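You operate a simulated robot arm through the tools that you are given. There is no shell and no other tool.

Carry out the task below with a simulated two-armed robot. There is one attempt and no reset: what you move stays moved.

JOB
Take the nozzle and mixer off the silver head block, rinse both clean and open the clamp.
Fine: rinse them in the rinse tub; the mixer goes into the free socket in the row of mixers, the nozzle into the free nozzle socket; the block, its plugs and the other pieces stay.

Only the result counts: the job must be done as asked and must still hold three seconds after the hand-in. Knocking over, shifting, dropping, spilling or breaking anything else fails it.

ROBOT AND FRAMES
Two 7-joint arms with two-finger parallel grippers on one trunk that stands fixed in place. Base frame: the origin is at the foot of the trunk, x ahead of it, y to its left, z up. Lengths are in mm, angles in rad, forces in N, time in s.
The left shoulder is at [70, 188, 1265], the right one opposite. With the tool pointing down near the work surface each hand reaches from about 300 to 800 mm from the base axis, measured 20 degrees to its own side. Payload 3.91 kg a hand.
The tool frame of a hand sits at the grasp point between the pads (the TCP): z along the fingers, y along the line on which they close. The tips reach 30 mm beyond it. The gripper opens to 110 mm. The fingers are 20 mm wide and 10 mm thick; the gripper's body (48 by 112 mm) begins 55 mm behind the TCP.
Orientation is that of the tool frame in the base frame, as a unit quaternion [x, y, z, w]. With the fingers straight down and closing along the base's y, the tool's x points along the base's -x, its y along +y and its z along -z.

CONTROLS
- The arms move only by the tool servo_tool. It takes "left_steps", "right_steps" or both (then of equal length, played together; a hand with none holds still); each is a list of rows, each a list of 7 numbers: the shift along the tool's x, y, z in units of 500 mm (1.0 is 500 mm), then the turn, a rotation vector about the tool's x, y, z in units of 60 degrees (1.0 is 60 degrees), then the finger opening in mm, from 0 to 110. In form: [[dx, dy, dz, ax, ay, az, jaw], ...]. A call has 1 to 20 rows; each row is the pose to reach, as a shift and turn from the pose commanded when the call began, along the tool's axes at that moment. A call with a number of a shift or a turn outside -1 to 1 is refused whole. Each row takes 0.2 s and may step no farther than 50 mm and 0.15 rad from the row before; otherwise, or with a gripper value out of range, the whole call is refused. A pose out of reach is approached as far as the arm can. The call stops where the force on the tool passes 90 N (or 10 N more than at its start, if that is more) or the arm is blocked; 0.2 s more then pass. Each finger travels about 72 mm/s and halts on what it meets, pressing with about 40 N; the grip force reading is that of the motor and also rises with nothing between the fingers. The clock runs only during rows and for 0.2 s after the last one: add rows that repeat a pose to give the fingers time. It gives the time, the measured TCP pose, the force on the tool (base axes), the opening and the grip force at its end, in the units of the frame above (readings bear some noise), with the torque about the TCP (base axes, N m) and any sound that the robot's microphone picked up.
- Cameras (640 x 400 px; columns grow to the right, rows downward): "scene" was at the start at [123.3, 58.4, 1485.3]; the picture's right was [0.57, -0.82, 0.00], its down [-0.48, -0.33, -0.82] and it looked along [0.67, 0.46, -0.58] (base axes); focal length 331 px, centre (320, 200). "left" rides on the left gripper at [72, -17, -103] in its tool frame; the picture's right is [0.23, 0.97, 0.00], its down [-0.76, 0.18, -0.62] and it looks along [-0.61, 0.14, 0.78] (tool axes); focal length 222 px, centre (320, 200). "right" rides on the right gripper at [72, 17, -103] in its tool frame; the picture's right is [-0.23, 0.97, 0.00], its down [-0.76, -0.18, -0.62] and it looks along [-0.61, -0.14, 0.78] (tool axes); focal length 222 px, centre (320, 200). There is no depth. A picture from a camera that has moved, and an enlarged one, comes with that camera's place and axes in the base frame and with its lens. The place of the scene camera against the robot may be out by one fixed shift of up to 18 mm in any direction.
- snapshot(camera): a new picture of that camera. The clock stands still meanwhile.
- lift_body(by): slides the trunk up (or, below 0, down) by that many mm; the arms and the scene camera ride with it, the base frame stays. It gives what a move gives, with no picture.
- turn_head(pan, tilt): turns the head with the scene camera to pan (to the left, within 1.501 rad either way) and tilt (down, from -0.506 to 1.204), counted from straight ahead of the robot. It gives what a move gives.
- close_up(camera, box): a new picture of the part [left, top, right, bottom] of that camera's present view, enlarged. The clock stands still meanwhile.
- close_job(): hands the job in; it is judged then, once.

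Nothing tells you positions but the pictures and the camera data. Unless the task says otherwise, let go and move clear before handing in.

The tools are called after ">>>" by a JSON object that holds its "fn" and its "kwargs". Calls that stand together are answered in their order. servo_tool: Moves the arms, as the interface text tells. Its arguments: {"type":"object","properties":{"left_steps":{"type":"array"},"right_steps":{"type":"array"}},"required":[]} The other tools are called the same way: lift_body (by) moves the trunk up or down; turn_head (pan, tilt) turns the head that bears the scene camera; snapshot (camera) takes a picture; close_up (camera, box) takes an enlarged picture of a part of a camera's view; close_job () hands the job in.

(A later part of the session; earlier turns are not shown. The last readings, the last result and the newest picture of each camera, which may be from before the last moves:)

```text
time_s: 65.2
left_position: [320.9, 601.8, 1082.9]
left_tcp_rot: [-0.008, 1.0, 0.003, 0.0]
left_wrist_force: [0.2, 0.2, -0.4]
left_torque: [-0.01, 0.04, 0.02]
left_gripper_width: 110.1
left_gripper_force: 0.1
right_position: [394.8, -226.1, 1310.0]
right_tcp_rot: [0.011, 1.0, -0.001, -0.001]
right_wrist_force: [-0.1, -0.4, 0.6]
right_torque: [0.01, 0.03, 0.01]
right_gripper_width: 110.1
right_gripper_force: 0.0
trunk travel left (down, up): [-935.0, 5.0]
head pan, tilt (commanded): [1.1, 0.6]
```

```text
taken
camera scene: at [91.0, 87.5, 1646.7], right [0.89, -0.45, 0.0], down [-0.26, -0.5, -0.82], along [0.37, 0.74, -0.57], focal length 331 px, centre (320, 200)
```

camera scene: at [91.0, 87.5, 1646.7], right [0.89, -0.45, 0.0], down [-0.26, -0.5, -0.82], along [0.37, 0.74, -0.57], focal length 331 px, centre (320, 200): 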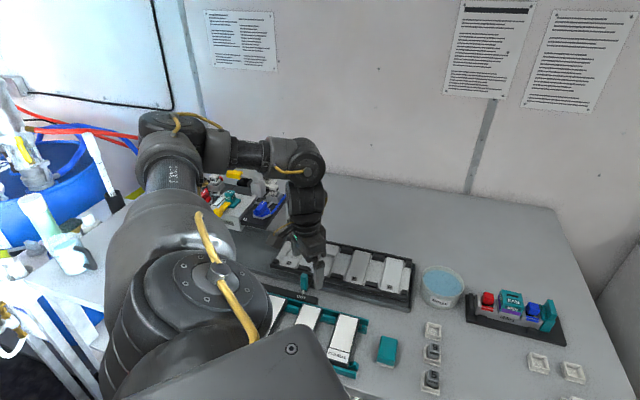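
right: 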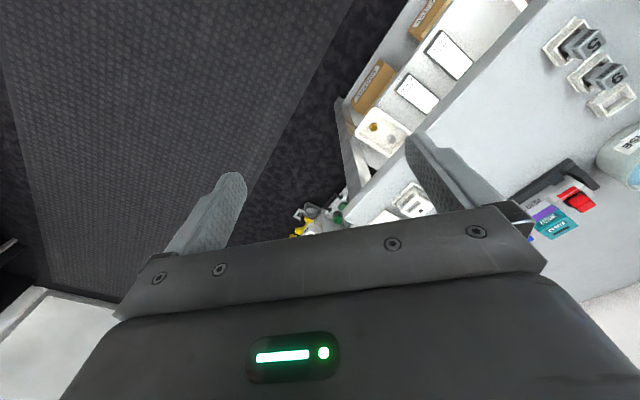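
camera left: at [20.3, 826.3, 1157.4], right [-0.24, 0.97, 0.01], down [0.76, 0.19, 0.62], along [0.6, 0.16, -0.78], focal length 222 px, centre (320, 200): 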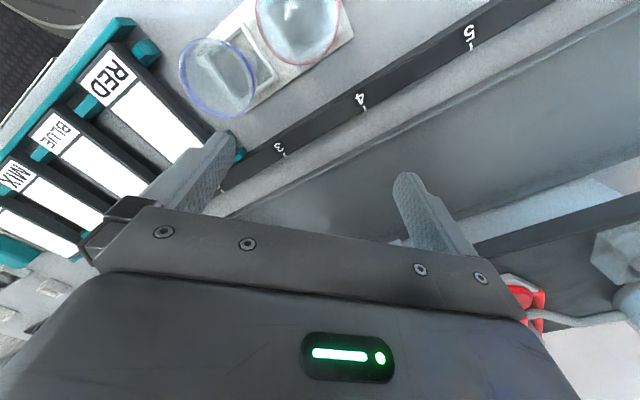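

The new posture works with the tool straight down. Now I'll move toward the block at a safe height and check the reach.

>>> {"fn": "servo_tool", "kwargs": {"left_steps": [[-0.06, -0.044, -0.03, 0, 0, 0, 110], [-0.12, -0.088, -0.06, 0, 0, 0, 110], [-0.18, -0.132, -0.09, 0, 0, 0, 110], [-0.24, -0.176, -0.09, 0, 0, 0, 110], [-0.3, -0.22, -0.09, 0, 0, 0, 110], [-0.36, -0.264, -0.09, 0, 0, 0, 110], [-0.43, -0.3, -0.09, 0, 0, 0, 110], [-0.5, -0.34, -0.09, 0, 0, 0, 110], [-0.57, -0.38, -0.09, 0, 0, 0, 110], [-0.64, -0.42, -0.09, 0, 0, 0, 110], [-0.71, -0.45, -0.09, 0, 0, 0, 110], [-0.71, -0.45, -0.09, 0, 0, 0, 110]]}}

>>> {"fn": "snapshot", "kwargs": {"camera": "scene"}}

```text
time_s: 67.8
left_position: [678.4, 384.5, 1129.3]
left_tcp_rot: [-0.007, 1.0, 0.003, 0.001]
left_wrist_force: [-1.0, -0.1, 0.1]
left_torque: [-0.03, 0.02, 0.0]
left_gripper_width: 110.0
left_gripper_force: 0.1
right_position: [394.7, -227.8, 1309.1]
right_tcp_rot: [0.011, 1.0, -0.002, 0.001]
right_wrist_force: [0.2, 0.5, -0.1]
right_torque: [-0.01, -0.01, -0.05]
right_gripper_width: 109.9
right_gripper_force: 0.0
trunk travel left (down, up): [-935.0, 5.0]
head pan, tilt (commanded): [1.1, 0.6]
```

```text
taken
camera scene: at [90.5, 86.8, 1646.9], right [0.89, -0.45, 0.0], down [-0.26, -0.5, -0.83], along [0.38, 0.74, -0.56], focal length 331 px, centre (320, 200)
```

scene: 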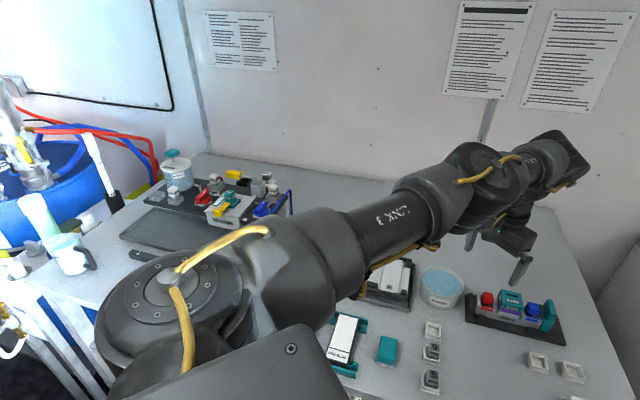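

The arm now reaches freely over the block area. I'll turn the tool 45° and take accurate pictures of the block from above.

>>> {"fn": "servo_tool", "kwargs": {"left_steps": [[0, 0, 0, 0, 0, 0.125, 110], [0, 0, 0, 0, 0, 0.25, 110], [0, 0, 0, 0, 0, 0.375, 110], [0, 0, 0, 0, 0, 0.5, 110], [0, 0, 0, 0, 0, 0.625, 110], [0, 0, 0, 0, 0, 0.75, 110], [0, 0, 0, 0, 0, 0.75, 110]]}}

>>> {"fn": "snapshot", "kwargs": {"camera": "left"}}

>>> {"fn": "close_up", "kwargs": {"camera": "left", "box": [220, 60, 412, 220]}}

```text
time_s: 69.5
left_position: [677.9, 383.4, 1127.7]
left_tcp_rot: [0.377, 0.926, 0.003, -0.001]
left_wrist_force: [0.2, 0.1, -0.2]
left_torque: [-0.01, 0.0, 0.0]
left_gripper_width: 109.9
left_gripper_force: 0.0
right_position: [393.8, -226.4, 1310.0]
right_tcp_rot: [0.01, 1.0, -0.001, 0.0]
right_wrist_force: [-0.2, 0.4, -0.6]
right_torque: [0.0, 0.01, -0.02]
right_gripper_width: 110.2
right_gripper_force: 0.1
trunk travel left (down, up): [-935.0, 5.0]
head pan, tilt (commanded): [1.1, 0.6]
```

```text
taken
camera left: at [614.6, 420.8, 1231.9], right [0.52, 0.86, 0.0], down [0.67, -0.41, 0.62], along [0.53, -0.32, -0.78], focal length 222 px, centre (320, 200)
```

left: 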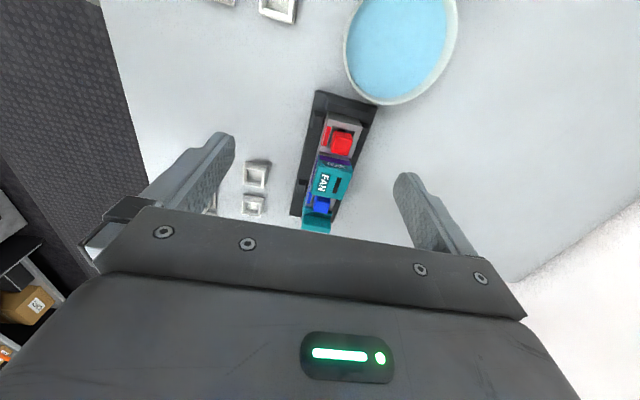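

```text
2.50 times, centred on (316, 140) of left
camera zoom: at [614.6, 420.8, 1231.9], right [0.52, 0.86, 0.0], down [0.67, -0.41, 0.62], along [0.53, -0.32, -0.78], focal length 555 px, centre (330, 350)
```

zoom: 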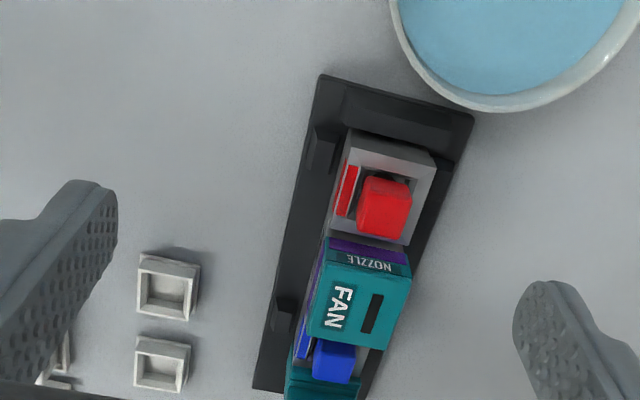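

Now I'll move over the nozzle for a direct look at the alignment, still about 100 mm above it.

>>> {"fn": "servo_tool", "kwargs": {"left_steps": [[-0.045, 0.018, 0.012, 0, 0, 0.004, 110], [-0.09, 0.035, 0.024, 0, 0, 0.008, 110], [-0.135, 0.053, 0.036, 0, 0, 0.012, 110], [-0.135, 0.053, 0.036, 0, 0, 0.012, 110]]}}

>>> {"fn": "snapshot", "kwargs": {"camera": "left"}}

>>> {"fn": "close_up", "kwargs": {"camera": "left", "box": [230, 20, 422, 180]}}

```text
time_s: 70.5
left_position: [703.8, 359.5, 1119.7]
left_tcp_rot: [0.379, 0.926, 0.002, -0.001]
left_wrist_force: [0.4, 0.5, 0.2]
left_torque: [0.01, -0.01, 0.0]
left_gripper_width: 109.8
left_gripper_force: 0.0
left hand out of reach, approached as far as the arm can: row 2, 3, 4
right_position: [395.7, -226.3, 1309.7]
right_tcp_rot: [0.011, 1.0, -0.001, 0.0]
right_wrist_force: [-0.1, -0.1, -0.4]
right_torque: [-0.02, 0.02, 0.01]
right_gripper_width: 110.0
right_gripper_force: 0.2
trunk travel left (down, up): [-935.0, 5.0]
head pan, tilt (commanded): [1.1, 0.6]
```

```text
taken
camera left: at [640.4, 397.4, 1224.1], right [0.52, 0.85, 0.01], down [0.67, -0.41, 0.62], along [0.53, -0.32, -0.78], focal length 222 px, centre (320, 200)
```

left: 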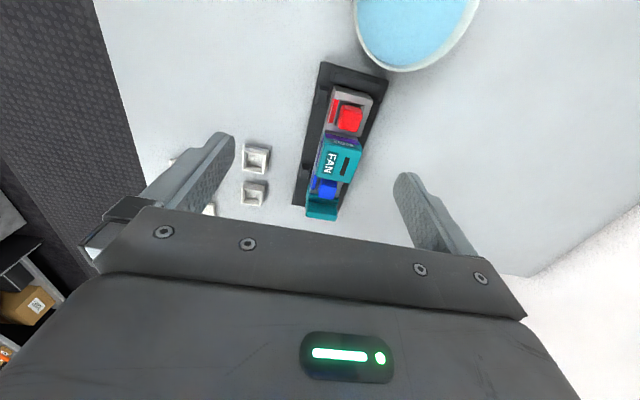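

```text
2.50 times, centred on (326, 100) of left
camera zoom: at [640.4, 397.4, 1224.1], right [0.52, 0.85, 0.01], down [0.67, -0.41, 0.62], along [0.53, -0.32, -0.78], focal length 555 px, centre (305, 450)
```

zoom: 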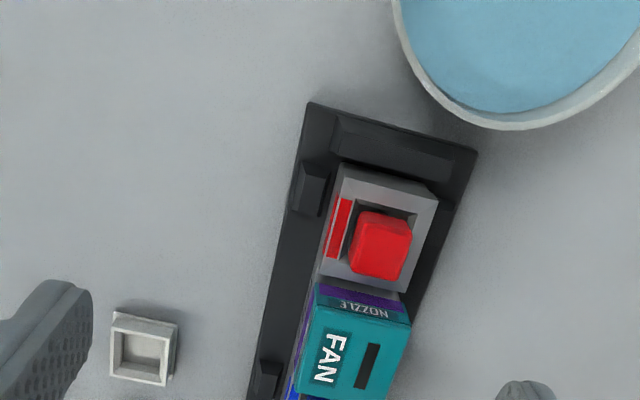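

The arm's straight-down reach ends near x≈705, about 60 mm short of the nozzle, so I'll need a leaning tool. I'd like the camera on the upper side when leaning, so I'll back off and test turning the hand 180° in free air.

>>> {"fn": "servo_tool", "kwargs": {"left_steps": [[0.054, -0.025, -0.02, 0, 0, -0.125, 110], [0.108, -0.05, -0.04, 0, 0, -0.25, 110], [0.162, -0.075, -0.06, 0, 0, -0.375, 110], [0.162, -0.075, -0.06, 0, 0, -0.5, 110], [0.162, -0.075, -0.06, 0, 0, -0.625, 110], [0.162, -0.075, -0.06, 0, 0, -0.75, 110], [0.162, -0.075, -0.06, 0, 0, -0.875, 110], [0.162, -0.075, -0.06, 0, 0, -1.0, 110]]}}

>>> {"fn": "servo_tool", "kwargs": {"left_steps": [[0, 0, 0, 0, 0, -0.125, 110], [0, 0, 0, 0, 0, -0.25, 110], [0, 0, 0, 0, 0, -0.375, 110], [0, 0, 0, 0, 0, -0.5, 110], [0, 0, 0, 0, 0, -0.625, 110], [0, 0, 0, 0, 0, -0.75, 110], [0, 0, 0, 0, 0, -0.875, 110], [0, 0, 0, 0, 0, -1.0, 110]]}}

>>> {"fn": "servo_tool", "kwargs": {"left_steps": [[0, 0, 0, 0, 0, -0.125, 110], [0, 0, 0, 0, 0, -0.25, 110], [0, 0, 0, 0, 0, -0.375, 110], [0, 0, 0, 0, 0, -0.5, 110], [0, 0, 0, 0, 0, -0.625, 110], [0, 0, 0, 0, 0, -0.75, 110], [0, 0, 0, 0, 0, -0.875, 110], [0, 0, 0, 0, 0, -1.0, 110], [0, 0, 0, 0, 0, -1.0, 110]]}}

>>> {"fn": "snapshot", "kwargs": {"camera": "left"}}

```text
time_s: 72.2
left_position: [619.8, 388.0, 1149.5]
left_tcp_rot: [-0.133, 0.991, 0.003, 0.0]
left_wrist_force: [-0.6, 0.9, 1.0]
left_torque: [-0.02, -0.03, 0.0]
left_gripper_width: 109.8
left_gripper_force: 0.1
right_position: [395.5, -225.1, 1311.7]
right_tcp_rot: [0.01, 1.0, -0.001, 0.0]
right_wrist_force: [-1.3, 0.4, 0.9]
right_torque: [0.01, 0.03, 0.04]
right_gripper_width: 109.8
right_gripper_force: 0.2
trunk travel left (down, up): [-935.0, 5.0]
head pan, tilt (commanded): [1.1, 0.6]
```

```text
time_s: 74.0
left_position: [664.7, 406.4, 1140.4]
left_tcp_rot: [-0.61, 0.792, 0.001, 0.001]
left_wrist_force: [0.3, 0.4, -0.4]
left_torque: [-0.03, 0.01, -0.01]
left_gripper_width: 109.9
left_gripper_force: 0.1
left hand out of reach, approached as far as the arm can: row 6, 7, 8
right_position: [395.1, -227.7, 1308.8]
right_tcp_rot: [0.011, 1.0, 0.0, 0.001]
right_wrist_force: [0.7, 0.2, 0.6]
right_torque: [-0.01, 0.0, -0.02]
right_gripper_width: 110.0
right_gripper_force: 0.0
trunk travel left (down, up): [-935.0, 5.0]
head pan, tilt (commanded): [1.1, 0.6]
```

```text
time_s: 76.0
left_position: [678.7, 414.2, 1122.1]
left_tcp_rot: [0.78, -0.625, -0.004, -0.031]
left_wrist_force: [1.0, -6.7, 1.4]
left_torque: [0.51, 0.16, 0.05]
left_gripper_width: 110.3
left_gripper_force: 0.1
left hand out of reach, approached as far as the arm can: row 1, 2, 3, 4, 5, 6, 7, 8, 9
right_position: [394.5, -221.8, 1311.1]
right_tcp_rot: [0.01, 1.0, -0.003, 0.001]
right_wrist_force: [0.2, -0.5, 0.1]
right_torque: [-0.04, -0.02, 0.0]
right_gripper_width: 109.9
right_gripper_force: 0.0
trunk travel left (down, up): [-935.0, 5.0]
head pan, tilt (commanded): [1.1, 0.6]
```

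```text
taken
camera left: at [706.9, 343.0, 1223.0], right [-0.9, -0.43, -0.05], down [-0.36, 0.67, 0.65], along [-0.24, 0.61, -0.76], focal length 222 px, centre (320, 200)
```

left: 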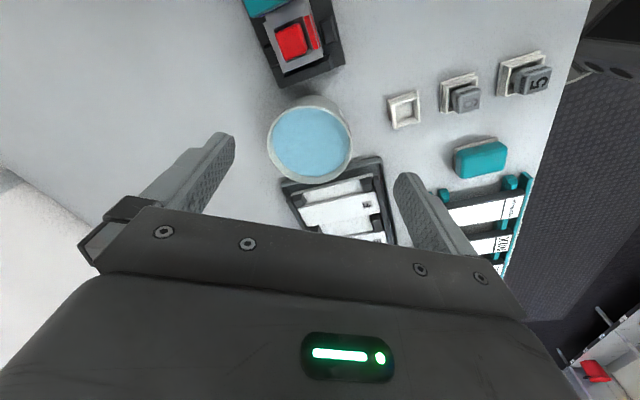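

The hand can't turn that far this way; it began drifting. I'll unwind back to the earlier yaw.

>>> {"fn": "servo_tool", "kwargs": {"left_steps": [[-0.02, -0.03, -0.015, 0, 0, 0.125, 110], [-0.04, -0.06, -0.03, 0, 0, 0.25, 110], [-0.073, -0.105, -0.056, 0, 0, 0.375, 110], [-0.073, -0.105, -0.056, 0, 0, 0.5, 110], [-0.073, -0.105, -0.056, 0, 0, 0.625, 110], [-0.073, -0.105, -0.056, 0, 0, 0.75, 110], [-0.073, -0.105, -0.056, 0, 0, 0.875, 110], [-0.073, -0.105, -0.056, 0, 0, 1.0, 110], [-0.073, -0.105, -0.056, 0, 0, 1.0, 110]]}}

>>> {"fn": "snapshot", "kwargs": {"camera": "scene"}}

```text
time_s: 78.0
left_position: [724.8, 445.1, 1154.6]
left_tcp_rot: [-0.364, 0.931, -0.002, 0.024]
left_wrist_force: [-0.5, -0.1, 0.5]
left_torque: [-0.04, -0.04, -0.02]
left_gripper_width: 110.0
left_gripper_force: 0.2
right_position: [394.0, -225.1, 1309.4]
right_tcp_rot: [0.009, 1.0, 0.0, 0.0]
right_wrist_force: [0.7, 0.3, 0.7]
right_torque: [0.0, -0.01, 0.02]
right_gripper_width: 109.8
right_gripper_force: 0.0
trunk travel left (down, up): [-935.0, 5.0]
head pan, tilt (commanded): [1.1, 0.6]
```

```text
taken
camera scene: at [91.1, 87.5, 1646.7], right [0.89, -0.45, 0.0], down [-0.26, -0.5, -0.82], along [0.37, 0.73, -0.57], focal length 331 px, centre (320, 200)
```

scene: 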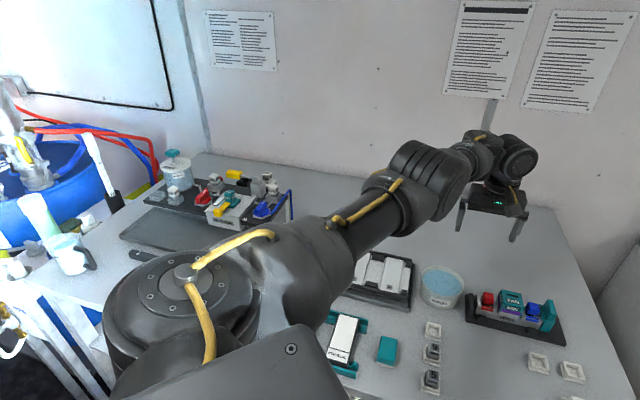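

The unwinding left the arm in another elbow posture that actually reaches farther (W ≈ 693 mm from the shoulder), with no reach flags. I'll level the tool and test whether it can get straight above the nozzle now.

>>> {"fn": "servo_tool", "kwargs": {"left_steps": [[0.016, -0.048, 0.0, -0.005, 0.01, 0, 110], [0.032, -0.096, 0.0, -0.01, 0.02, 0, 110], [0.048, -0.145, 0.03, -0.015, 0.03, 0, 110], [0.064, -0.193, 0.07, -0.02, 0.041, 0, 110], [0.064, -0.193, 0.07, -0.02, 0.041, 0, 110]]}}

>>> {"fn": "snapshot", "kwargs": {"camera": "left"}}

```text
time_s: 79.2
left_position: [744.9, 360.3, 1125.2]
left_tcp_rot: [-0.366, 0.931, 0.0, -0.001]
left_wrist_force: [0.5, -0.5, 0.2]
left_torque: [-0.02, -0.02, -0.02]
left_gripper_width: 110.0
left_gripper_force: 0.0
left hand out of reach, approached as far as the arm can: row 3, 4, 5
right_position: [394.8, -226.8, 1309.0]
right_tcp_rot: [0.011, 1.0, -0.001, 0.0]
right_wrist_force: [0.1, -0.2, 1.0]
right_torque: [0.01, 0.02, 0.0]
right_gripper_width: 109.9
right_gripper_force: 0.0
trunk travel left (down, up): [-935.0, 5.0]
head pan, tilt (commanded): [1.1, 0.6]
```

```text
taken
camera left: at [703.2, 297.9, 1228.8], right [-0.83, 0.56, 0.0], down [0.44, 0.65, 0.62], along [0.35, 0.52, -0.78], focal length 222 px, centre (320, 200)
```

left: 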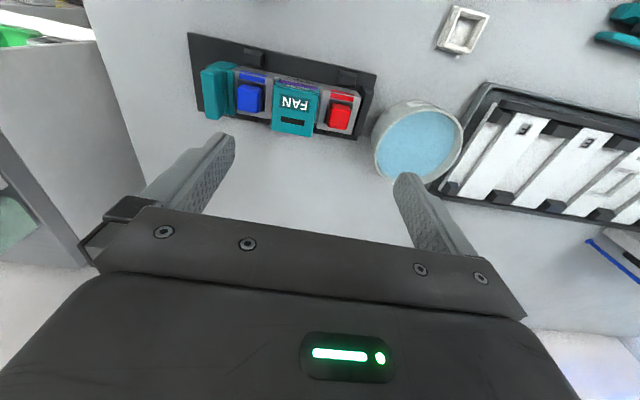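

With this posture I'm only about 20 mm short straight down, so a lean of 10–12° will do once the trunk is lower. I'll back up a bit and turn the hand toward yaw +45°.

>>> {"fn": "servo_tool", "kwargs": {"left_steps": [[0.007, 0.04, -0.03, 0, 0, 0.125, 110], [0.014, 0.081, -0.05, 0, 0, 0.25, 110], [0.02, 0.121, -0.05, 0, 0, 0.375, 110], [0.027, 0.162, -0.05, 0, 0, 0.5, 110], [0.027, 0.162, -0.05, 0, 0, 0.625, 110], [0.027, 0.162, -0.05, 0, 0, 0.75, 110], [0.027, 0.162, -0.05, 0, 0, 0.875, 110], [0.027, 0.162, -0.05, 0, 0, 1.0, 110], [0.027, 0.162, -0.05, 0, 0, 1.0, 110]]}}

>>> {"fn": "servo_tool", "kwargs": {"left_steps": [[0, 0, 0, 0, 0, 0.12, 110], [0, 0, 0, 0, 0, 0.24, 110], [0, 0, 0, 0, 0, 0.36, 110], [0, 0, 0, 0, 0, 0.463, 110], [0, 0, 0, 0, 0, 0.463, 110]]}}

>>> {"fn": "snapshot", "kwargs": {"camera": "scene"}}

```text
time_s: 81.2
left_position: [681.2, 410.4, 1149.0]
left_tcp_rot: [0.15, 0.989, -0.001, 0.0]
left_wrist_force: [1.1, -0.3, 0.0]
left_torque: [-0.01, -0.03, -0.02]
left_gripper_width: 109.8
left_gripper_force: 0.1
right_position: [395.0, -227.4, 1310.1]
right_tcp_rot: [0.01, 1.0, -0.001, 0.001]
right_wrist_force: [-0.6, 0.6, 0.8]
right_torque: [-0.02, 0.0, 0.01]
right_gripper_width: 110.1
right_gripper_force: 0.0
trunk travel left (down, up): [-935.0, 5.0]
head pan, tilt (commanded): [1.1, 0.6]
```

```text
time_s: 82.5
left_position: [680.2, 410.5, 1149.0]
left_tcp_rot: [0.383, 0.924, 0.0, 0.001]
left_wrist_force: [0.1, -0.1, -0.4]
left_torque: [0.02, -0.02, 0.0]
left_gripper_width: 109.9
left_gripper_force: 0.1
right_position: [394.8, -227.6, 1308.9]
right_tcp_rot: [0.011, 1.0, -0.001, 0.0]
right_wrist_force: [0.1, 0.3, -0.6]
right_torque: [0.01, 0.0, -0.01]
right_gripper_width: 110.5
right_gripper_force: 0.1
trunk travel left (down, up): [-935.0, 5.0]
head pan, tilt (commanded): [1.1, 0.6]
```

```text
taken
camera scene: at [91.1, 87.1, 1646.7], right [0.89, -0.45, 0.0], down [-0.26, -0.5, -0.82], along [0.37, 0.74, -0.57], focal length 331 px, centre (320, 200)
```

scene: 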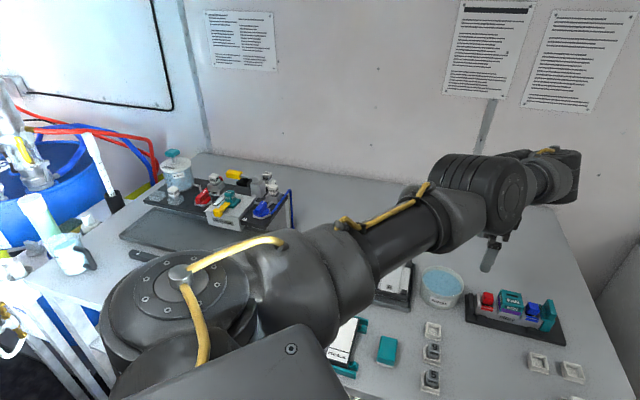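

Yaw 45° works in this posture. I'll raise the hand and then lower the trunk by 160 mm so the shoulder is level with the wrist when working at the block.

>>> {"fn": "servo_tool", "kwargs": {"left_steps": [[0, 0, -0.07, 0, 0, 0, 110], [0, 0, -0.14, 0, 0, 0, 110], [0, 0, -0.21, 0, 0, 0, 110], [0, 0, -0.21, 0, 0, 0, 110]]}}

>>> {"fn": "lift_body", "kwargs": {"by": -160}}

>>> {"fn": "snapshot", "kwargs": {"camera": "left"}}

```text
time_s: 83.5
left_position: [681.6, 410.8, 1253.0]
left_tcp_rot: [0.382, 0.924, 0.001, 0.0]
left_wrist_force: [-0.4, 0.3, 0.2]
left_torque: [0.0, 0.0, 0.02]
left_gripper_width: 109.9
left_gripper_force: 0.0
right_position: [394.3, -227.1, 1310.7]
right_tcp_rot: [0.01, 1.0, -0.001, 0.0]
right_wrist_force: [-0.2, 0.0, 0.3]
right_torque: [0.02, -0.02, 0.01]
right_gripper_width: 109.9
right_gripper_force: 0.0
trunk travel left (down, up): [-935.0, 5.0]
head pan, tilt (commanded): [1.1, 0.6]
```

```text
time_s: 85.3
left_position: [681.8, 411.0, 1093.2]
left_tcp_rot: [0.382, 0.924, 0.0, 0.0]
left_wrist_force: [0.1, 1.0, -0.2]
left_torque: [-0.01, 0.05, 0.01]
left_gripper_width: 109.9
left_gripper_force: 0.1
right_position: [394.0, -226.2, 1149.1]
right_tcp_rot: [0.011, 1.0, 0.0, -0.001]
right_wrist_force: [0.2, -0.6, -0.1]
right_torque: [0.02, 0.0, 0.0]
right_gripper_width: 110.0
right_gripper_force: 0.1
trunk travel left (down, up): [-775.0, 165.0]
head pan, tilt (commanded): [1.1, 0.6]
```

```text
taken
camera left: at [617.8, 449.3, 1197.5], right [0.53, 0.85, 0.0], down [0.66, -0.41, 0.62], along [0.53, -0.33, -0.78], focal length 222 px, centre (320, 200)
```

left: 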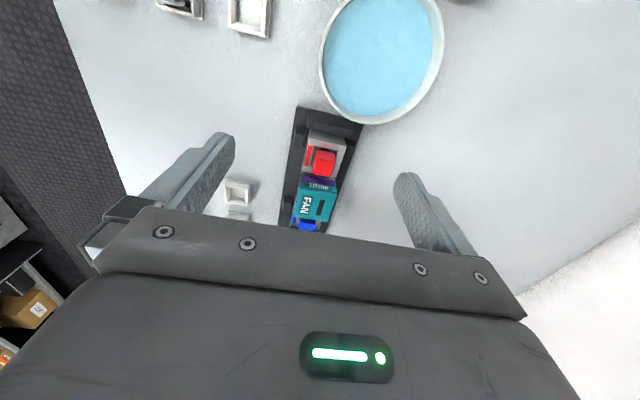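

Now I'll lean the tool 12° along the block's long axis and move over the nozzle, staying about 40 mm above it with the tips.

>>> {"fn": "servo_tool", "kwargs": {"left_steps": [[-0.05, 0.01, 0.01, 0, -0.05, 0, 110], [-0.1, 0.02, 0.02, 0, -0.1, 0, 110], [-0.15, 0.03, 0.04, 0, -0.15, 0, 110], [-0.206, 0.04, 0.056, 0, -0.2, 0, 110], [-0.206, 0.04, 0.066, 0, -0.2, 0, 110]]}}

>>> {"fn": "snapshot", "kwargs": {"camera": "left"}}

>>> {"fn": "close_up", "kwargs": {"camera": "left", "box": [240, 80, 400, 210]}}

```text
time_s: 86.5
left_position: [768.7, 352.8, 1059.8]
left_tcp_rot: [0.38, 0.919, -0.039, 0.098]
left_wrist_force: [-0.2, -0.3, -0.8]
left_torque: [0.01, -0.01, 0.03]
left_gripper_width: 110.0
left_gripper_force: 0.1
right_position: [395.0, -226.1, 1149.2]
right_tcp_rot: [0.01, 1.0, -0.001, 0.0]
right_wrist_force: [-0.9, 0.1, 0.6]
right_torque: [0.02, -0.01, -0.02]
right_gripper_width: 110.0
right_gripper_force: 0.0
trunk travel left (down, up): [-775.0, 165.0]
head pan, tilt (commanded): [1.1, 0.6]
```

```text
taken
camera left: at [691.0, 405.2, 1146.0], right [0.53, 0.85, -0.05], down [0.56, -0.31, 0.77], along [0.64, -0.43, -0.64], focal length 222 px, centre (320, 200)
```

left: 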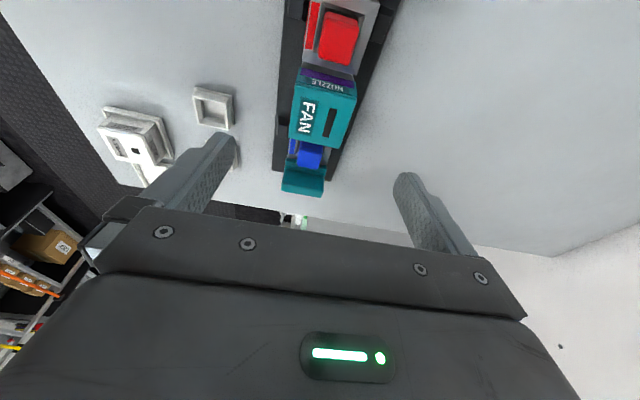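

```text
3.08 times, centred on (320, 145) of left
camera zoom: at [691.0, 405.2, 1146.0], right [0.53, 0.85, -0.05], down [0.56, -0.31, 0.77], along [0.64, -0.43, -0.64], focal length 684 px, centre (320, 369)
```

zoom: 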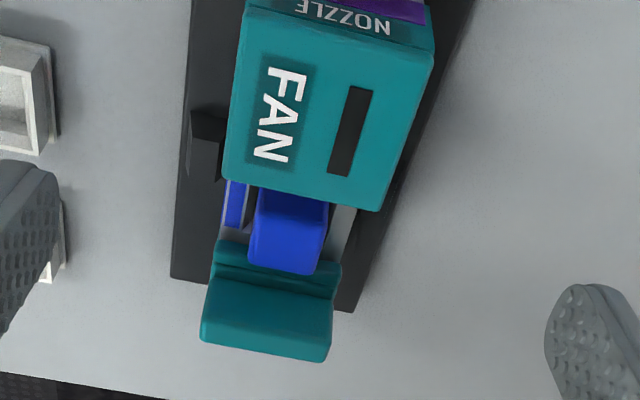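

I'm exactly above the nozzle with the lean, no flags. The nozzle is about 46–48 mm square, centred near (769, 347), top about z 982. I'll descend with open fingers astride it to TCP z 993 and check.

>>> {"fn": "servo_tool", "kwargs": {"left_steps": [[0.009, -0.0025, 0.044, 0, 0, 0, 110], [0.018, -0.005, 0.088, 0, 0, 0, 110], [0.0266, -0.0076, 0.131, 0, 0, 0, 110], [0.0266, -0.0076, 0.131, 0, 0, 0, 110]]}}

>>> {"fn": "snapshot", "kwargs": {"camera": "left"}}

>>> {"fn": "turn_head", "kwargs": {"pan": 0.4, "tilt": 0.6}}

>>> {"fn": "snapshot", "kwargs": {"camera": "scene"}}

```text
time_s: 87.5
left_position: [766.6, 348.5, 993.2]
left_tcp_rot: [0.38, 0.919, -0.04, 0.097]
left_wrist_force: [-0.5, 0.3, 0.3]
left_torque: [0.0, 0.0, 0.0]
left_gripper_width: 109.9
left_gripper_force: 0.0
right_position: [395.4, -227.2, 1149.2]
right_tcp_rot: [0.01, 1.0, -0.001, 0.0]
right_wrist_force: [1.0, -0.1, -0.3]
right_torque: [0.03, -0.01, -0.02]
right_gripper_width: 110.0
right_gripper_force: 0.0
trunk travel left (down, up): [-775.0, 165.0]
head pan, tilt (commanded): [1.1, 0.6]
```

```text
taken
camera left: at [688.4, 401.4, 1079.9], right [0.53, 0.85, -0.05], down [0.56, -0.31, 0.77], along [0.64, -0.43, -0.64], focal length 222 px, centre (320, 200)
```

left: 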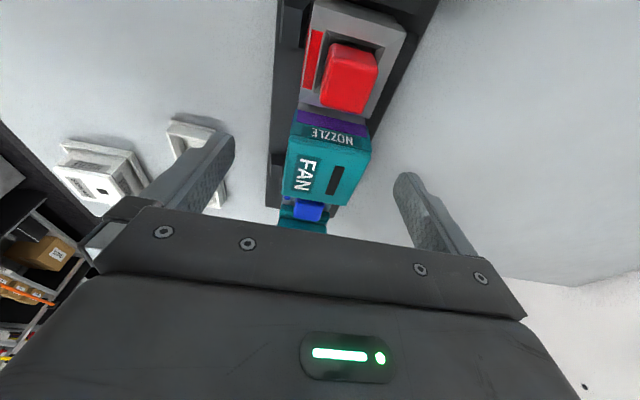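

```text
time_s: 88.5
left_position: [765.3, 349.1, 994.0]
left_tcp_rot: [0.381, 0.919, -0.039, 0.097]
left_wrist_force: [0.3, -0.2, -0.1]
left_torque: [0.02, 0.01, 0.0]
left_gripper_width: 110.2
left_gripper_force: 0.0
right_position: [393.9, -226.2, 1150.2]
right_tcp_rot: [0.01, 1.0, 0.0, -0.001]
right_wrist_force: [0.3, 1.4, -0.9]
right_torque: [0.01, 0.01, 0.02]
right_gripper_width: 110.1
right_gripper_force: 0.0
trunk travel left (down, up): [-775.0, 165.0]
head pan, tilt (commanded): [0.4, 0.6]
```

```text
taken
camera scene: at [132.3, 42.8, 1486.7], right [0.39, -0.92, 0.0], down [-0.52, -0.22, -0.82], along [0.76, 0.32, -0.57], focal length 331 px, centre (320, 200)
```

scene: 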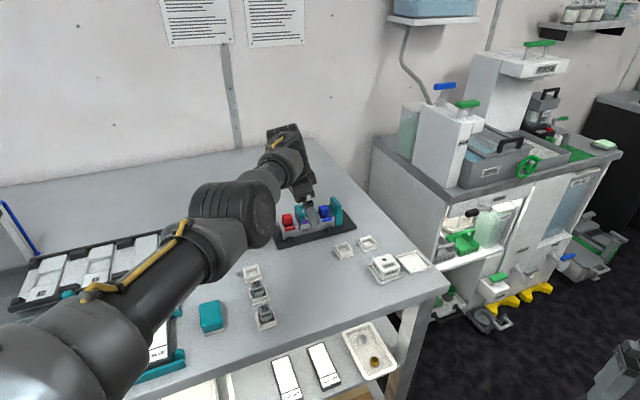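

>>> {"fn": "close_up", "kwargs": {"camera": "scene", "box": [264, 180, 360, 240]}}

>>> {"fn": "close_up", "kwargs": {"camera": "left", "box": [240, 80, 400, 240]}}

```text
6.67 times, centred on (312, 210) of scene
camera zoom: at [132.3, 42.8, 1486.7], right [0.39, -0.92, 0.0], down [-0.52, -0.22, -0.82], along [0.76, 0.32, -0.57], focal length 2205 px, centre (373, 133)
```

zoom: 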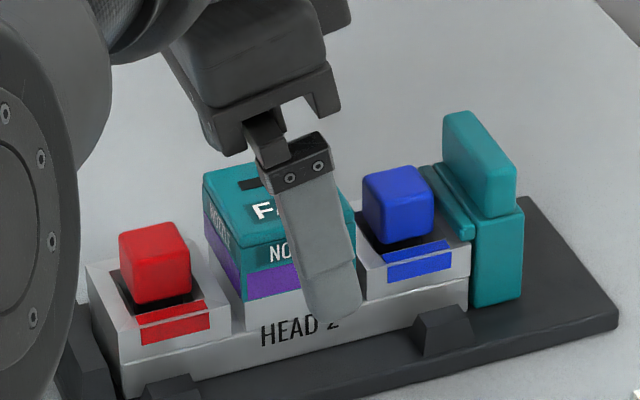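

```text
2.50 times, centred on (320, 160) of left
camera zoom: at [688.4, 401.6, 1080.0], right [0.53, 0.85, -0.05], down [0.56, -0.31, 0.77], along [0.64, -0.43, -0.64], focal length 555 px, centre (320, 300)
```

zoom: 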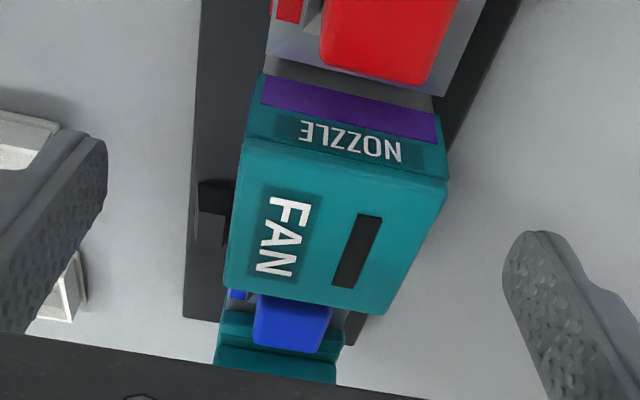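

The nozzle spans about z 950–977, 48 mm square, centred at (772, 345), and the fingers straddle it evenly. I'll go down 8 mm more and close.

>>> {"fn": "servo_tool", "kwargs": {"left_steps": [[0.0034, 0, 0.0157, 0, 0, 0, 110], [0.0034, 0, 0.0157, 0, 0, 0, 80], [0.0034, 0, 0.0157, 0, 0, 0, 60], [0.0034, 0, 0.0157, 0, 0, 0, 30], [0.0034, 0, 0.0157, 0, 0, 0, 30], [0.0034, 0, 0.0157, 0, 0, 0, 30], [0.0034, 0, 0.0157, 0, 0, 0, 30]]}}

>>> {"fn": "close_up", "kwargs": {"camera": "left", "box": [240, 60, 400, 220]}}

>>> {"fn": "close_up", "kwargs": {"camera": "scene", "box": [264, 180, 360, 240]}}

```text
time_s: 90.2
left_position: [766.3, 349.7, 985.1]
left_tcp_rot: [0.381, 0.919, -0.039, 0.097]
left_wrist_force: [0.6, 0.5, 2.1]
left_torque: [0.04, -0.02, 0.0]
left_gripper_width: 46.8
left_gripper_force: 40.0
right_position: [394.4, -226.6, 1150.5]
right_tcp_rot: [0.011, 1.0, 0.0, 0.0]
right_wrist_force: [0.0, 0.2, 0.0]
right_torque: [-0.02, 0.0, -0.02]
right_gripper_width: 110.1
right_gripper_force: 0.1
trunk travel left (down, up): [-775.0, 165.0]
head pan, tilt (commanded): [0.4, 0.6]
```

```text
2.50 times, centred on (320, 140) of left
camera zoom: at [688.3, 401.9, 1071.9], right [0.53, 0.85, -0.05], down [0.56, -0.31, 0.77], along [0.64, -0.43, -0.64], focal length 555 px, centre (320, 350)
```

zoom: 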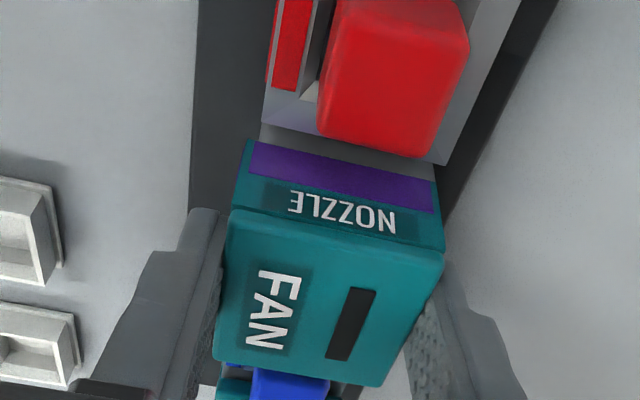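

```text
6.67 times, centred on (312, 210) of scene
camera zoom: at [132.1, 42.7, 1486.8], right [0.39, -0.92, 0.0], down [-0.52, -0.22, -0.83], along [0.76, 0.32, -0.56], focal length 2205 px, centre (373, 133)
```

zoom: 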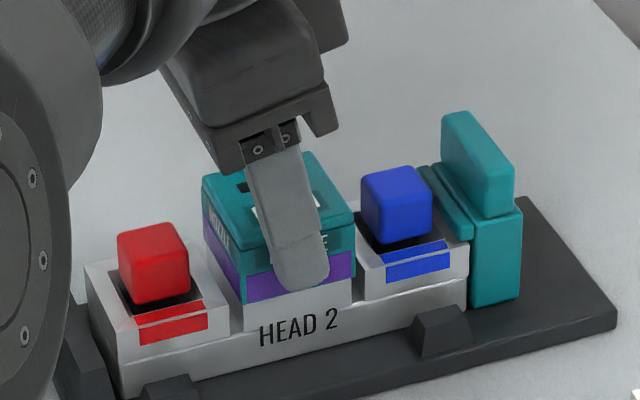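

The nozzle is gripped at 46.8 mm with no side load. I'll lift straight up slowly, watching the force.

>>> {"fn": "servo_tool", "kwargs": {"left_steps": [[-0.0013, 0, -0.0059, 0, 0, 0, 30], [-0.0025, 0, -0.0117, 0, 0, 0, 30], [-0.0042, 0, -0.0196, 0, 0, 0, 30], [-0.0063, 0, -0.0293, 0, 0, 0, 30], [-0.0084, 0, -0.0391, 0, 0, 0, 30]]}}

>>> {"fn": "close_up", "kwargs": {"camera": "scene", "box": [264, 170, 360, 230]}}

```text
time_s: 91.3
left_position: [765.3, 347.8, 1005.2]
left_tcp_rot: [0.38, 0.919, -0.038, 0.097]
left_wrist_force: [0.6, 0.4, -0.3]
left_torque: [-0.02, 0.01, 0.01]
left_gripper_width: 46.8
left_gripper_force: 40.2
right_position: [395.5, -225.7, 1149.5]
right_tcp_rot: [0.011, 1.0, -0.001, 0.0]
right_wrist_force: [-0.1, -1.2, 0.5]
right_torque: [0.04, 0.02, -0.03]
right_gripper_width: 110.1
right_gripper_force: 0.1
trunk travel left (down, up): [-775.0, 165.0]
head pan, tilt (commanded): [0.4, 0.6]
```

```text
6.67 times, centred on (312, 200) of scene
camera zoom: at [132.3, 42.7, 1486.7], right [0.39, -0.92, 0.0], down [-0.52, -0.22, -0.82], along [0.76, 0.32, -0.57], focal length 2205 px, centre (373, 200)
```

zoom: 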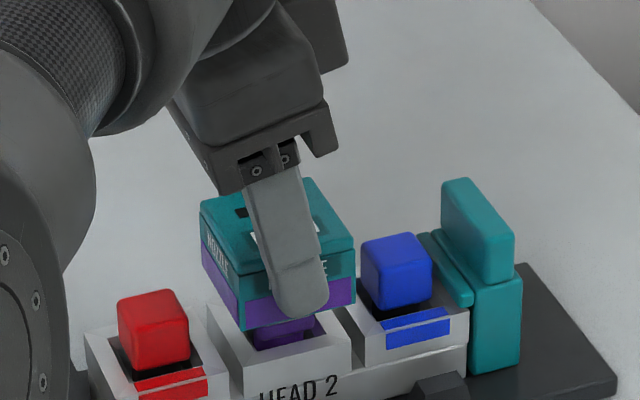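

The nozzle is off and a purple mixer is visible in the block below. I'll lift it high and carry it over toward the rinse tub, then look down to locate the tub precisely.

>>> {"fn": "servo_tool", "kwargs": {"left_steps": [[-0.0158, 0, -0.0735, 0, 0, 0, 30], [-0.0315, 0, -0.147, 0, 0, 0, 30], [0.0515, 0.009, -0.165, 0, 0, 0, 30], [0.134, 0.019, -0.183, 0, 0, 0, 30], [0.217, 0.028, -0.2, 0, 0, 0, 30], [0.3, 0.037, -0.218, 0, 0, 0, 30], [0.3, 0.037, -0.218, 0, 0, 0, 30]]}}

>>> {"fn": "snapshot", "kwargs": {"camera": "left"}}

>>> {"fn": "snapshot", "kwargs": {"camera": "scene"}}

```text
time_s: 93.0
left_position: [683.7, 480.0, 1063.3]
left_tcp_rot: [0.38, 0.919, -0.039, 0.097]
left_wrist_force: [0.4, 0.0, -0.6]
left_torque: [0.0, 0.01, -0.01]
left_gripper_width: 46.9
left_gripper_force: 40.4
left hand out of reach, approached as far as the arm can: row 5, 6, 7
right_position: [396.2, -227.9, 1148.5]
right_tcp_rot: [0.01, 1.0, 0.0, 0.0]
right_wrist_force: [-0.6, -0.9, 0.4]
right_torque: [0.03, -0.03, 0.01]
right_gripper_width: 109.8
right_gripper_force: 0.0
trunk travel left (down, up): [-775.0, 165.0]
head pan, tilt (commanded): [0.4, 0.6]
```

```text
taken
camera left: at [605.7, 534.4, 1149.4], right [0.53, 0.85, -0.05], down [0.56, -0.31, 0.77], along [0.64, -0.43, -0.64], focal length 222 px, centre (320, 200)
```

left: 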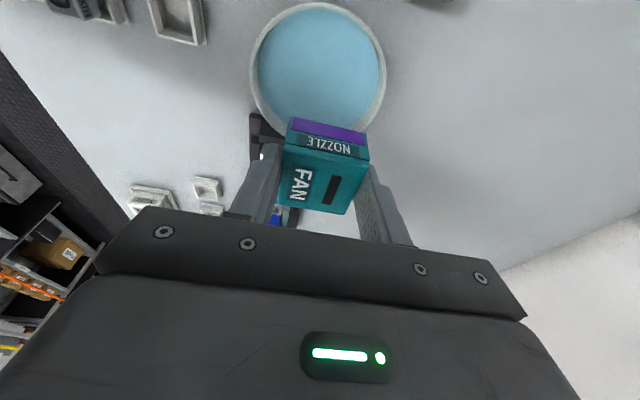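

```text
taken
camera scene: at [132.4, 41.7, 1486.8], right [0.39, -0.92, 0.0], down [-0.52, -0.22, -0.83], along [0.76, 0.32, -0.56], focal length 331 px, centre (320, 200)
```

scene: 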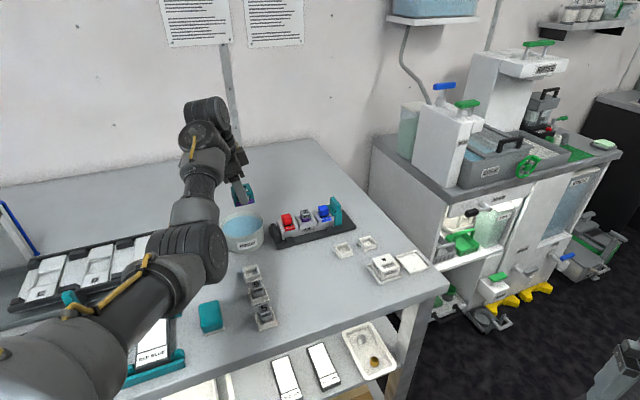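

Here the lean seems to run a wrist joint into its limit. The nozzle need not be level for rinsing, so I'll take the lean out while moving over the tub centre (about (660, 485)).

>>> {"fn": "servo_tool", "kwargs": {"left_steps": [[0.0, -0.005, 0, 0, 0.07, 0, 30], [0.01, -0.015, -0.003, 0, 0.14, 0, 30], [0.025, -0.022, -0.006, 0, 0.2, 0, 30], [0.038, -0.028, -0.008, 0, 0.2, 0, 30], [0.038, -0.028, -0.008, 0, 0.2, 0, 30]]}}

>>> {"fn": "snapshot", "kwargs": {"camera": "left"}}

>>> {"fn": "close_up", "kwargs": {"camera": "scene", "box": [200, 140, 328, 260]}}

```text
time_s: 94.2
left_position: [668.2, 513.5, 1048.6]
left_tcp_rot: [0.382, 0.924, 0.0, 0.001]
left_wrist_force: [-0.2, 0.4, -0.5]
left_torque: [0.04, 0.02, -0.02]
left_gripper_width: 47.3
left_gripper_force: 39.6
left hand out of reach, approached as far as the arm can: row 1, 2, 3, 4, 5
right_position: [394.2, -226.1, 1150.0]
right_tcp_rot: [0.01, 1.0, -0.001, 0.001]
right_wrist_force: [0.1, -0.2, 0.3]
right_torque: [-0.02, -0.03, 0.02]
right_gripper_width: 109.5
right_gripper_force: 0.1
trunk travel left (down, up): [-775.0, 165.0]
head pan, tilt (commanded): [0.4, 0.6]
```

```text
taken
camera left: at [605.2, 552.0, 1151.7], right [0.53, 0.85, 0.0], down [0.66, -0.41, 0.62], along [0.53, -0.33, -0.78], focal length 222 px, centre (320, 200)
```

left: 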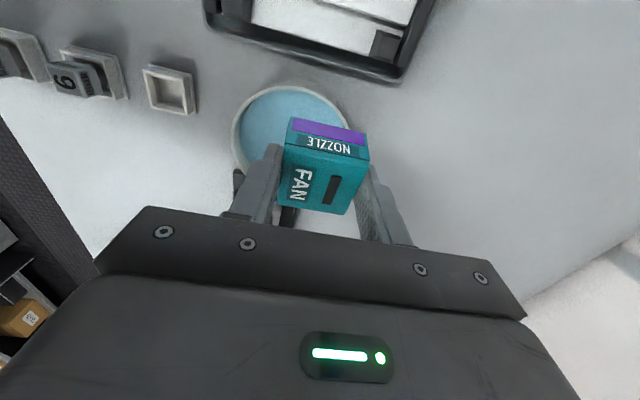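

```text
3.33 times, centred on (264, 200) of scene
camera zoom: at [131.7, 43.6, 1486.8], right [0.39, -0.92, 0.0], down [-0.52, -0.22, -0.83], along [0.76, 0.32, -0.56], focal length 1102 px, centre (507, 200)
```

zoom: 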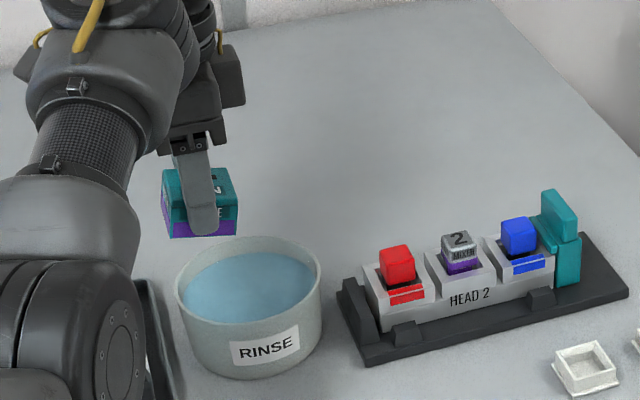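

The mixer "2" is visible in the block with a purple band. To relax the wrist here I need the shoulder higher, so I'll raise the trunk and come back over the tub.

>>> {"fn": "lift_body", "kwargs": {"by": 150}}

>>> {"fn": "servo_tool", "kwargs": {"left_steps": [[0.0, -0.04, 0.06, 0, 0, 0, 30], [0.0, -0.05, 0.12, 0, 0, 0, 30], [0.0, -0.05, 0.18, 0, 0, 0, 30], [0.0, -0.05, 0.22, 0, 0, 0, 30], [0.0, -0.05, 0.22, 0, 0, 0, 30]]}}

>>> {"fn": "snapshot", "kwargs": {"camera": "left"}}

```text
time_s: 95.9
left_position: [668.8, 512.5, 1198.3]
left_tcp_rot: [0.382, 0.924, 0.001, 0.0]
left_wrist_force: [-0.4, 0.0, 0.1]
left_torque: [0.0, 0.04, 0.0]
left_gripper_width: 47.0
left_gripper_force: 39.8
right_position: [394.4, -226.6, 1299.6]
right_tcp_rot: [0.01, 1.0, -0.001, 0.0]
right_wrist_force: [-0.2, -0.5, 0.4]
right_torque: [0.02, 0.0, -0.01]
right_gripper_width: 110.1
right_gripper_force: 0.1
trunk travel left (down, up): [-925.0, 15.0]
head pan, tilt (commanded): [0.4, 0.6]
```

```text
time_s: 97.1
left_position: [652.0, 495.4, 1085.2]
left_tcp_rot: [0.381, 0.924, 0.0, 0.002]
left_wrist_force: [-1.0, 1.0, -0.1]
left_torque: [-0.05, 0.01, -0.02]
left_gripper_width: 47.0
left_gripper_force: 40.2
left hand out of reach, approached as far as the arm can: row 1
right_position: [394.7, -226.8, 1300.6]
right_tcp_rot: [0.011, 1.0, 0.0, 0.001]
right_wrist_force: [0.5, 1.1, -0.1]
right_torque: [0.0, 0.01, -0.04]
right_gripper_width: 110.0
right_gripper_force: 0.0
trunk travel left (down, up): [-925.0, 15.0]
head pan, tilt (commanded): [0.4, 0.6]
```

```text
taken
camera left: at [587.7, 534.4, 1190.1], right [0.53, 0.85, 0.0], down [0.66, -0.41, 0.62], along [0.53, -0.33, -0.78], focal length 222 px, centre (320, 200)
```

left: 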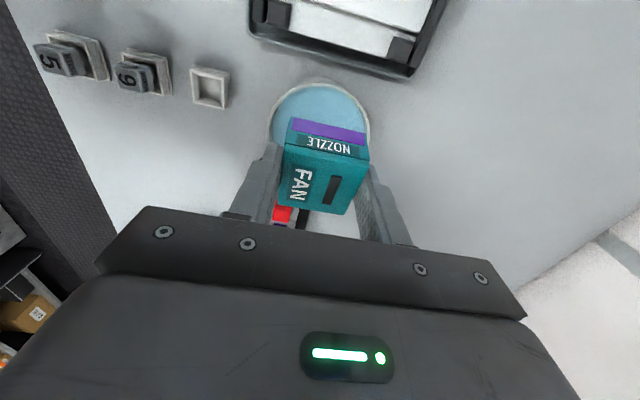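

I'm above the tub now. I'll centre on it (about (659, 489)) and lower partway to check clearance at the rim.

>>> {"fn": "servo_tool", "kwargs": {"left_steps": [[-0.007, -0.0005, 0.04, 0, 0, 0, 30], [-0.0142, -0.001, 0.09, 0, 0, 0, 30], [-0.0142, -0.001, 0.14, 0, 0, 0, 30], [-0.0142, -0.001, 0.16, 0, 0, 0, 30], [-0.0142, -0.001, 0.16, 0, 0, 0, 30]]}}

>>> {"fn": "snapshot", "kwargs": {"camera": "left"}}

>>> {"fn": "turn_head", "kwargs": {"pan": 0.55, "tilt": 0.7}}

>>> {"fn": "snapshot", "kwargs": {"camera": "scene"}}

```text
time_s: 98.3
left_position: [656.8, 489.3, 1006.4]
left_tcp_rot: [0.382, 0.924, 0.002, 0.001]
left_wrist_force: [-0.9, -0.2, -0.2]
left_torque: [-0.01, -0.03, 0.02]
left_gripper_width: 46.8
left_gripper_force: 40.2
right_position: [394.9, -226.7, 1298.4]
right_tcp_rot: [0.01, 1.0, -0.001, -0.001]
right_wrist_force: [1.4, -0.1, -0.3]
right_torque: [0.02, 0.0, -0.01]
right_gripper_width: 109.7
right_gripper_force: 0.0
trunk travel left (down, up): [-925.0, 15.0]
head pan, tilt (commanded): [0.4, 0.6]
```

```text
taken
camera left: at [593.1, 529.1, 1110.8], right [0.53, 0.85, 0.0], down [0.66, -0.41, 0.62], along [0.53, -0.33, -0.78], focal length 222 px, centre (320, 200)
```

left: 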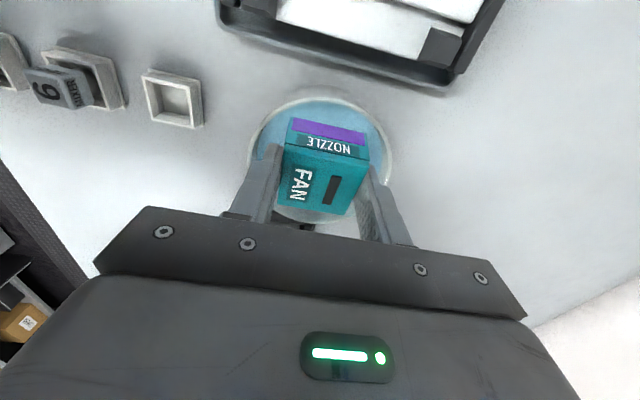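

```text
time_s: 99.0
left_position: [657.0, 490.3, 1007.6]
left_tcp_rot: [0.382, 0.924, 0.0, 0.0]
left_wrist_force: [0.3, -0.6, -0.4]
left_torque: [0.0, 0.02, -0.01]
left_gripper_width: 47.0
left_gripper_force: 40.2
right_position: [395.5, -226.1, 1300.0]
right_tcp_rot: [0.01, 1.0, -0.002, 0.0]
right_wrist_force: [-1.1, -0.1, 0.3]
right_torque: [0.01, -0.01, 0.01]
right_gripper_width: 110.1
right_gripper_force: 0.1
trunk travel left (down, up): [-925.0, 15.0]
head pan, tilt (commanded): [0.55, 0.7]
```

```text
taken
camera scene: at [123.4, 52.8, 1628.1], right [0.52, -0.85, 0.0], down [-0.55, -0.34, -0.77], along [0.65, 0.4, -0.64], focal length 331 px, centre (320, 200)
```

scene: 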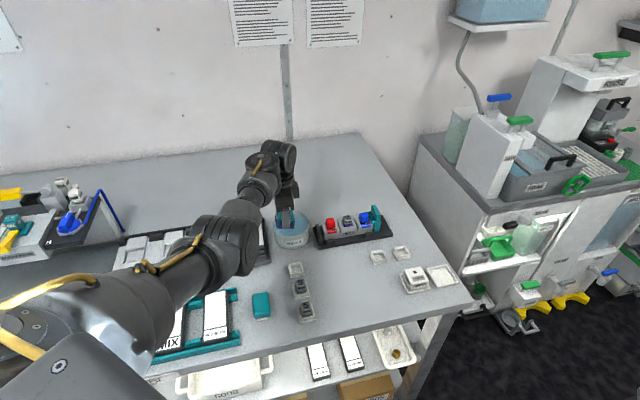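

>>> {"fn": "close_up", "kwargs": {"camera": "left", "box": [230, 70, 410, 240]}}

>>> {"fn": "close_up", "kwargs": {"camera": "scene", "box": [250, 180, 346, 260]}}

```text
2.35 times, centred on (320, 155) of left
camera zoom: at [593.1, 529.1, 1110.9], right [0.53, 0.85, 0.0], down [0.66, -0.41, 0.62], along [0.53, -0.33, -0.78], focal length 523 px, centre (320, 306)
```

zoom: 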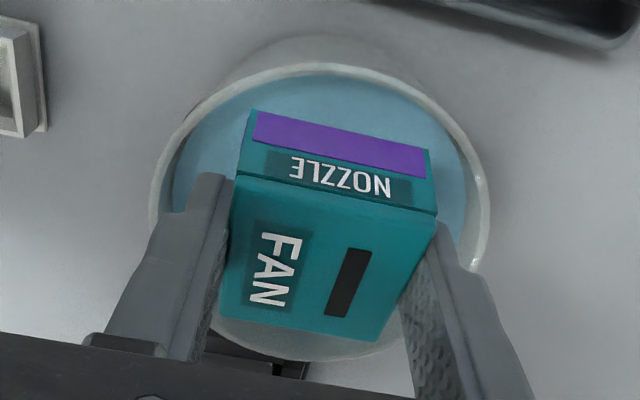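

```text
5.00 times, centred on (298, 220) of scene
camera zoom: at [123.4, 52.8, 1628.1], right [0.52, -0.85, 0.0], down [-0.55, -0.34, -0.77], along [0.65, 0.4, -0.64], focal length 1654 px, centre (430, 100)
```

zoom: 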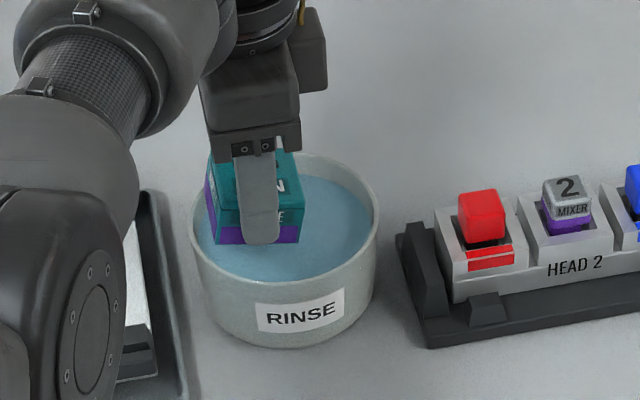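

Centering is good; I'll shift 6 mm toward the block and dip the nozzle to TCP z≈958, then check the water and rim.

>>> {"fn": "servo_tool", "kwargs": {"left_steps": [[-0.012, 0, 0.02, 0, 0, 0, 30], [-0.012, 0, 0.05, 0, 0, 0, 30], [-0.012, 0, 0.075, 0, 0, 0, 30], [-0.012, 0, 0.098, 0, 0, 0, 30], [-0.012, 0, 0.098, 0, 0, 0, 30]]}}

>>> {"fn": "close_up", "kwargs": {"camera": "left", "box": [230, 70, 410, 240]}}

>>> {"fn": "close_up", "kwargs": {"camera": "scene", "box": [250, 180, 346, 260]}}

```text
time_s: 100.2
left_position: [660.7, 484.6, 957.7]
left_tcp_rot: [0.382, 0.924, 0.001, 0.0]
left_wrist_force: [0.2, 0.0, -0.7]
left_torque: [-0.01, 0.0, 0.01]
left_gripper_width: 46.8
left_gripper_force: 39.5
right_position: [394.5, -225.7, 1299.8]
right_tcp_rot: [0.01, 1.0, -0.001, -0.001]
right_wrist_force: [0.6, 0.3, -0.2]
right_torque: [-0.05, -0.01, 0.01]
right_gripper_width: 110.2
right_gripper_force: 0.1
trunk travel left (down, up): [-925.0, 15.0]
head pan, tilt (commanded): [0.55, 0.7]
```

```text
2.35 times, centred on (320, 155) of left
camera zoom: at [598.1, 524.6, 1062.4], right [0.53, 0.85, 0.0], down [0.66, -0.41, 0.62], along [0.53, -0.33, -0.78], focal length 523 px, centre (320, 306)
```

zoom: 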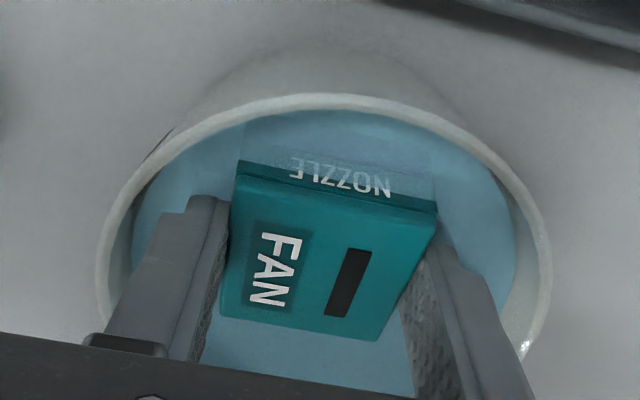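

```text
5.00 times, centred on (298, 220) of scene
camera zoom: at [123.3, 52.9, 1628.1], right [0.52, -0.85, 0.0], down [-0.55, -0.34, -0.76], along [0.65, 0.4, -0.64], focal length 1654 px, centre (430, 100)
```

zoom: 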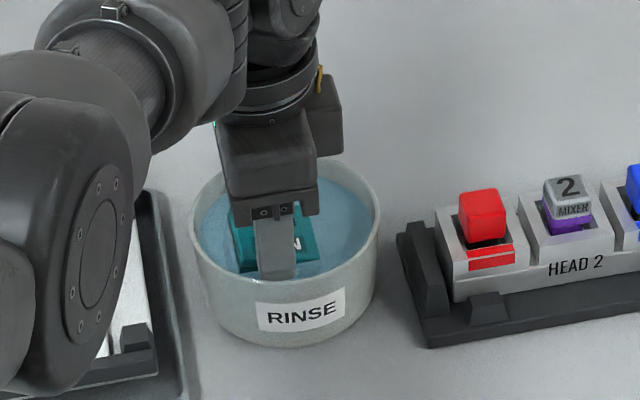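

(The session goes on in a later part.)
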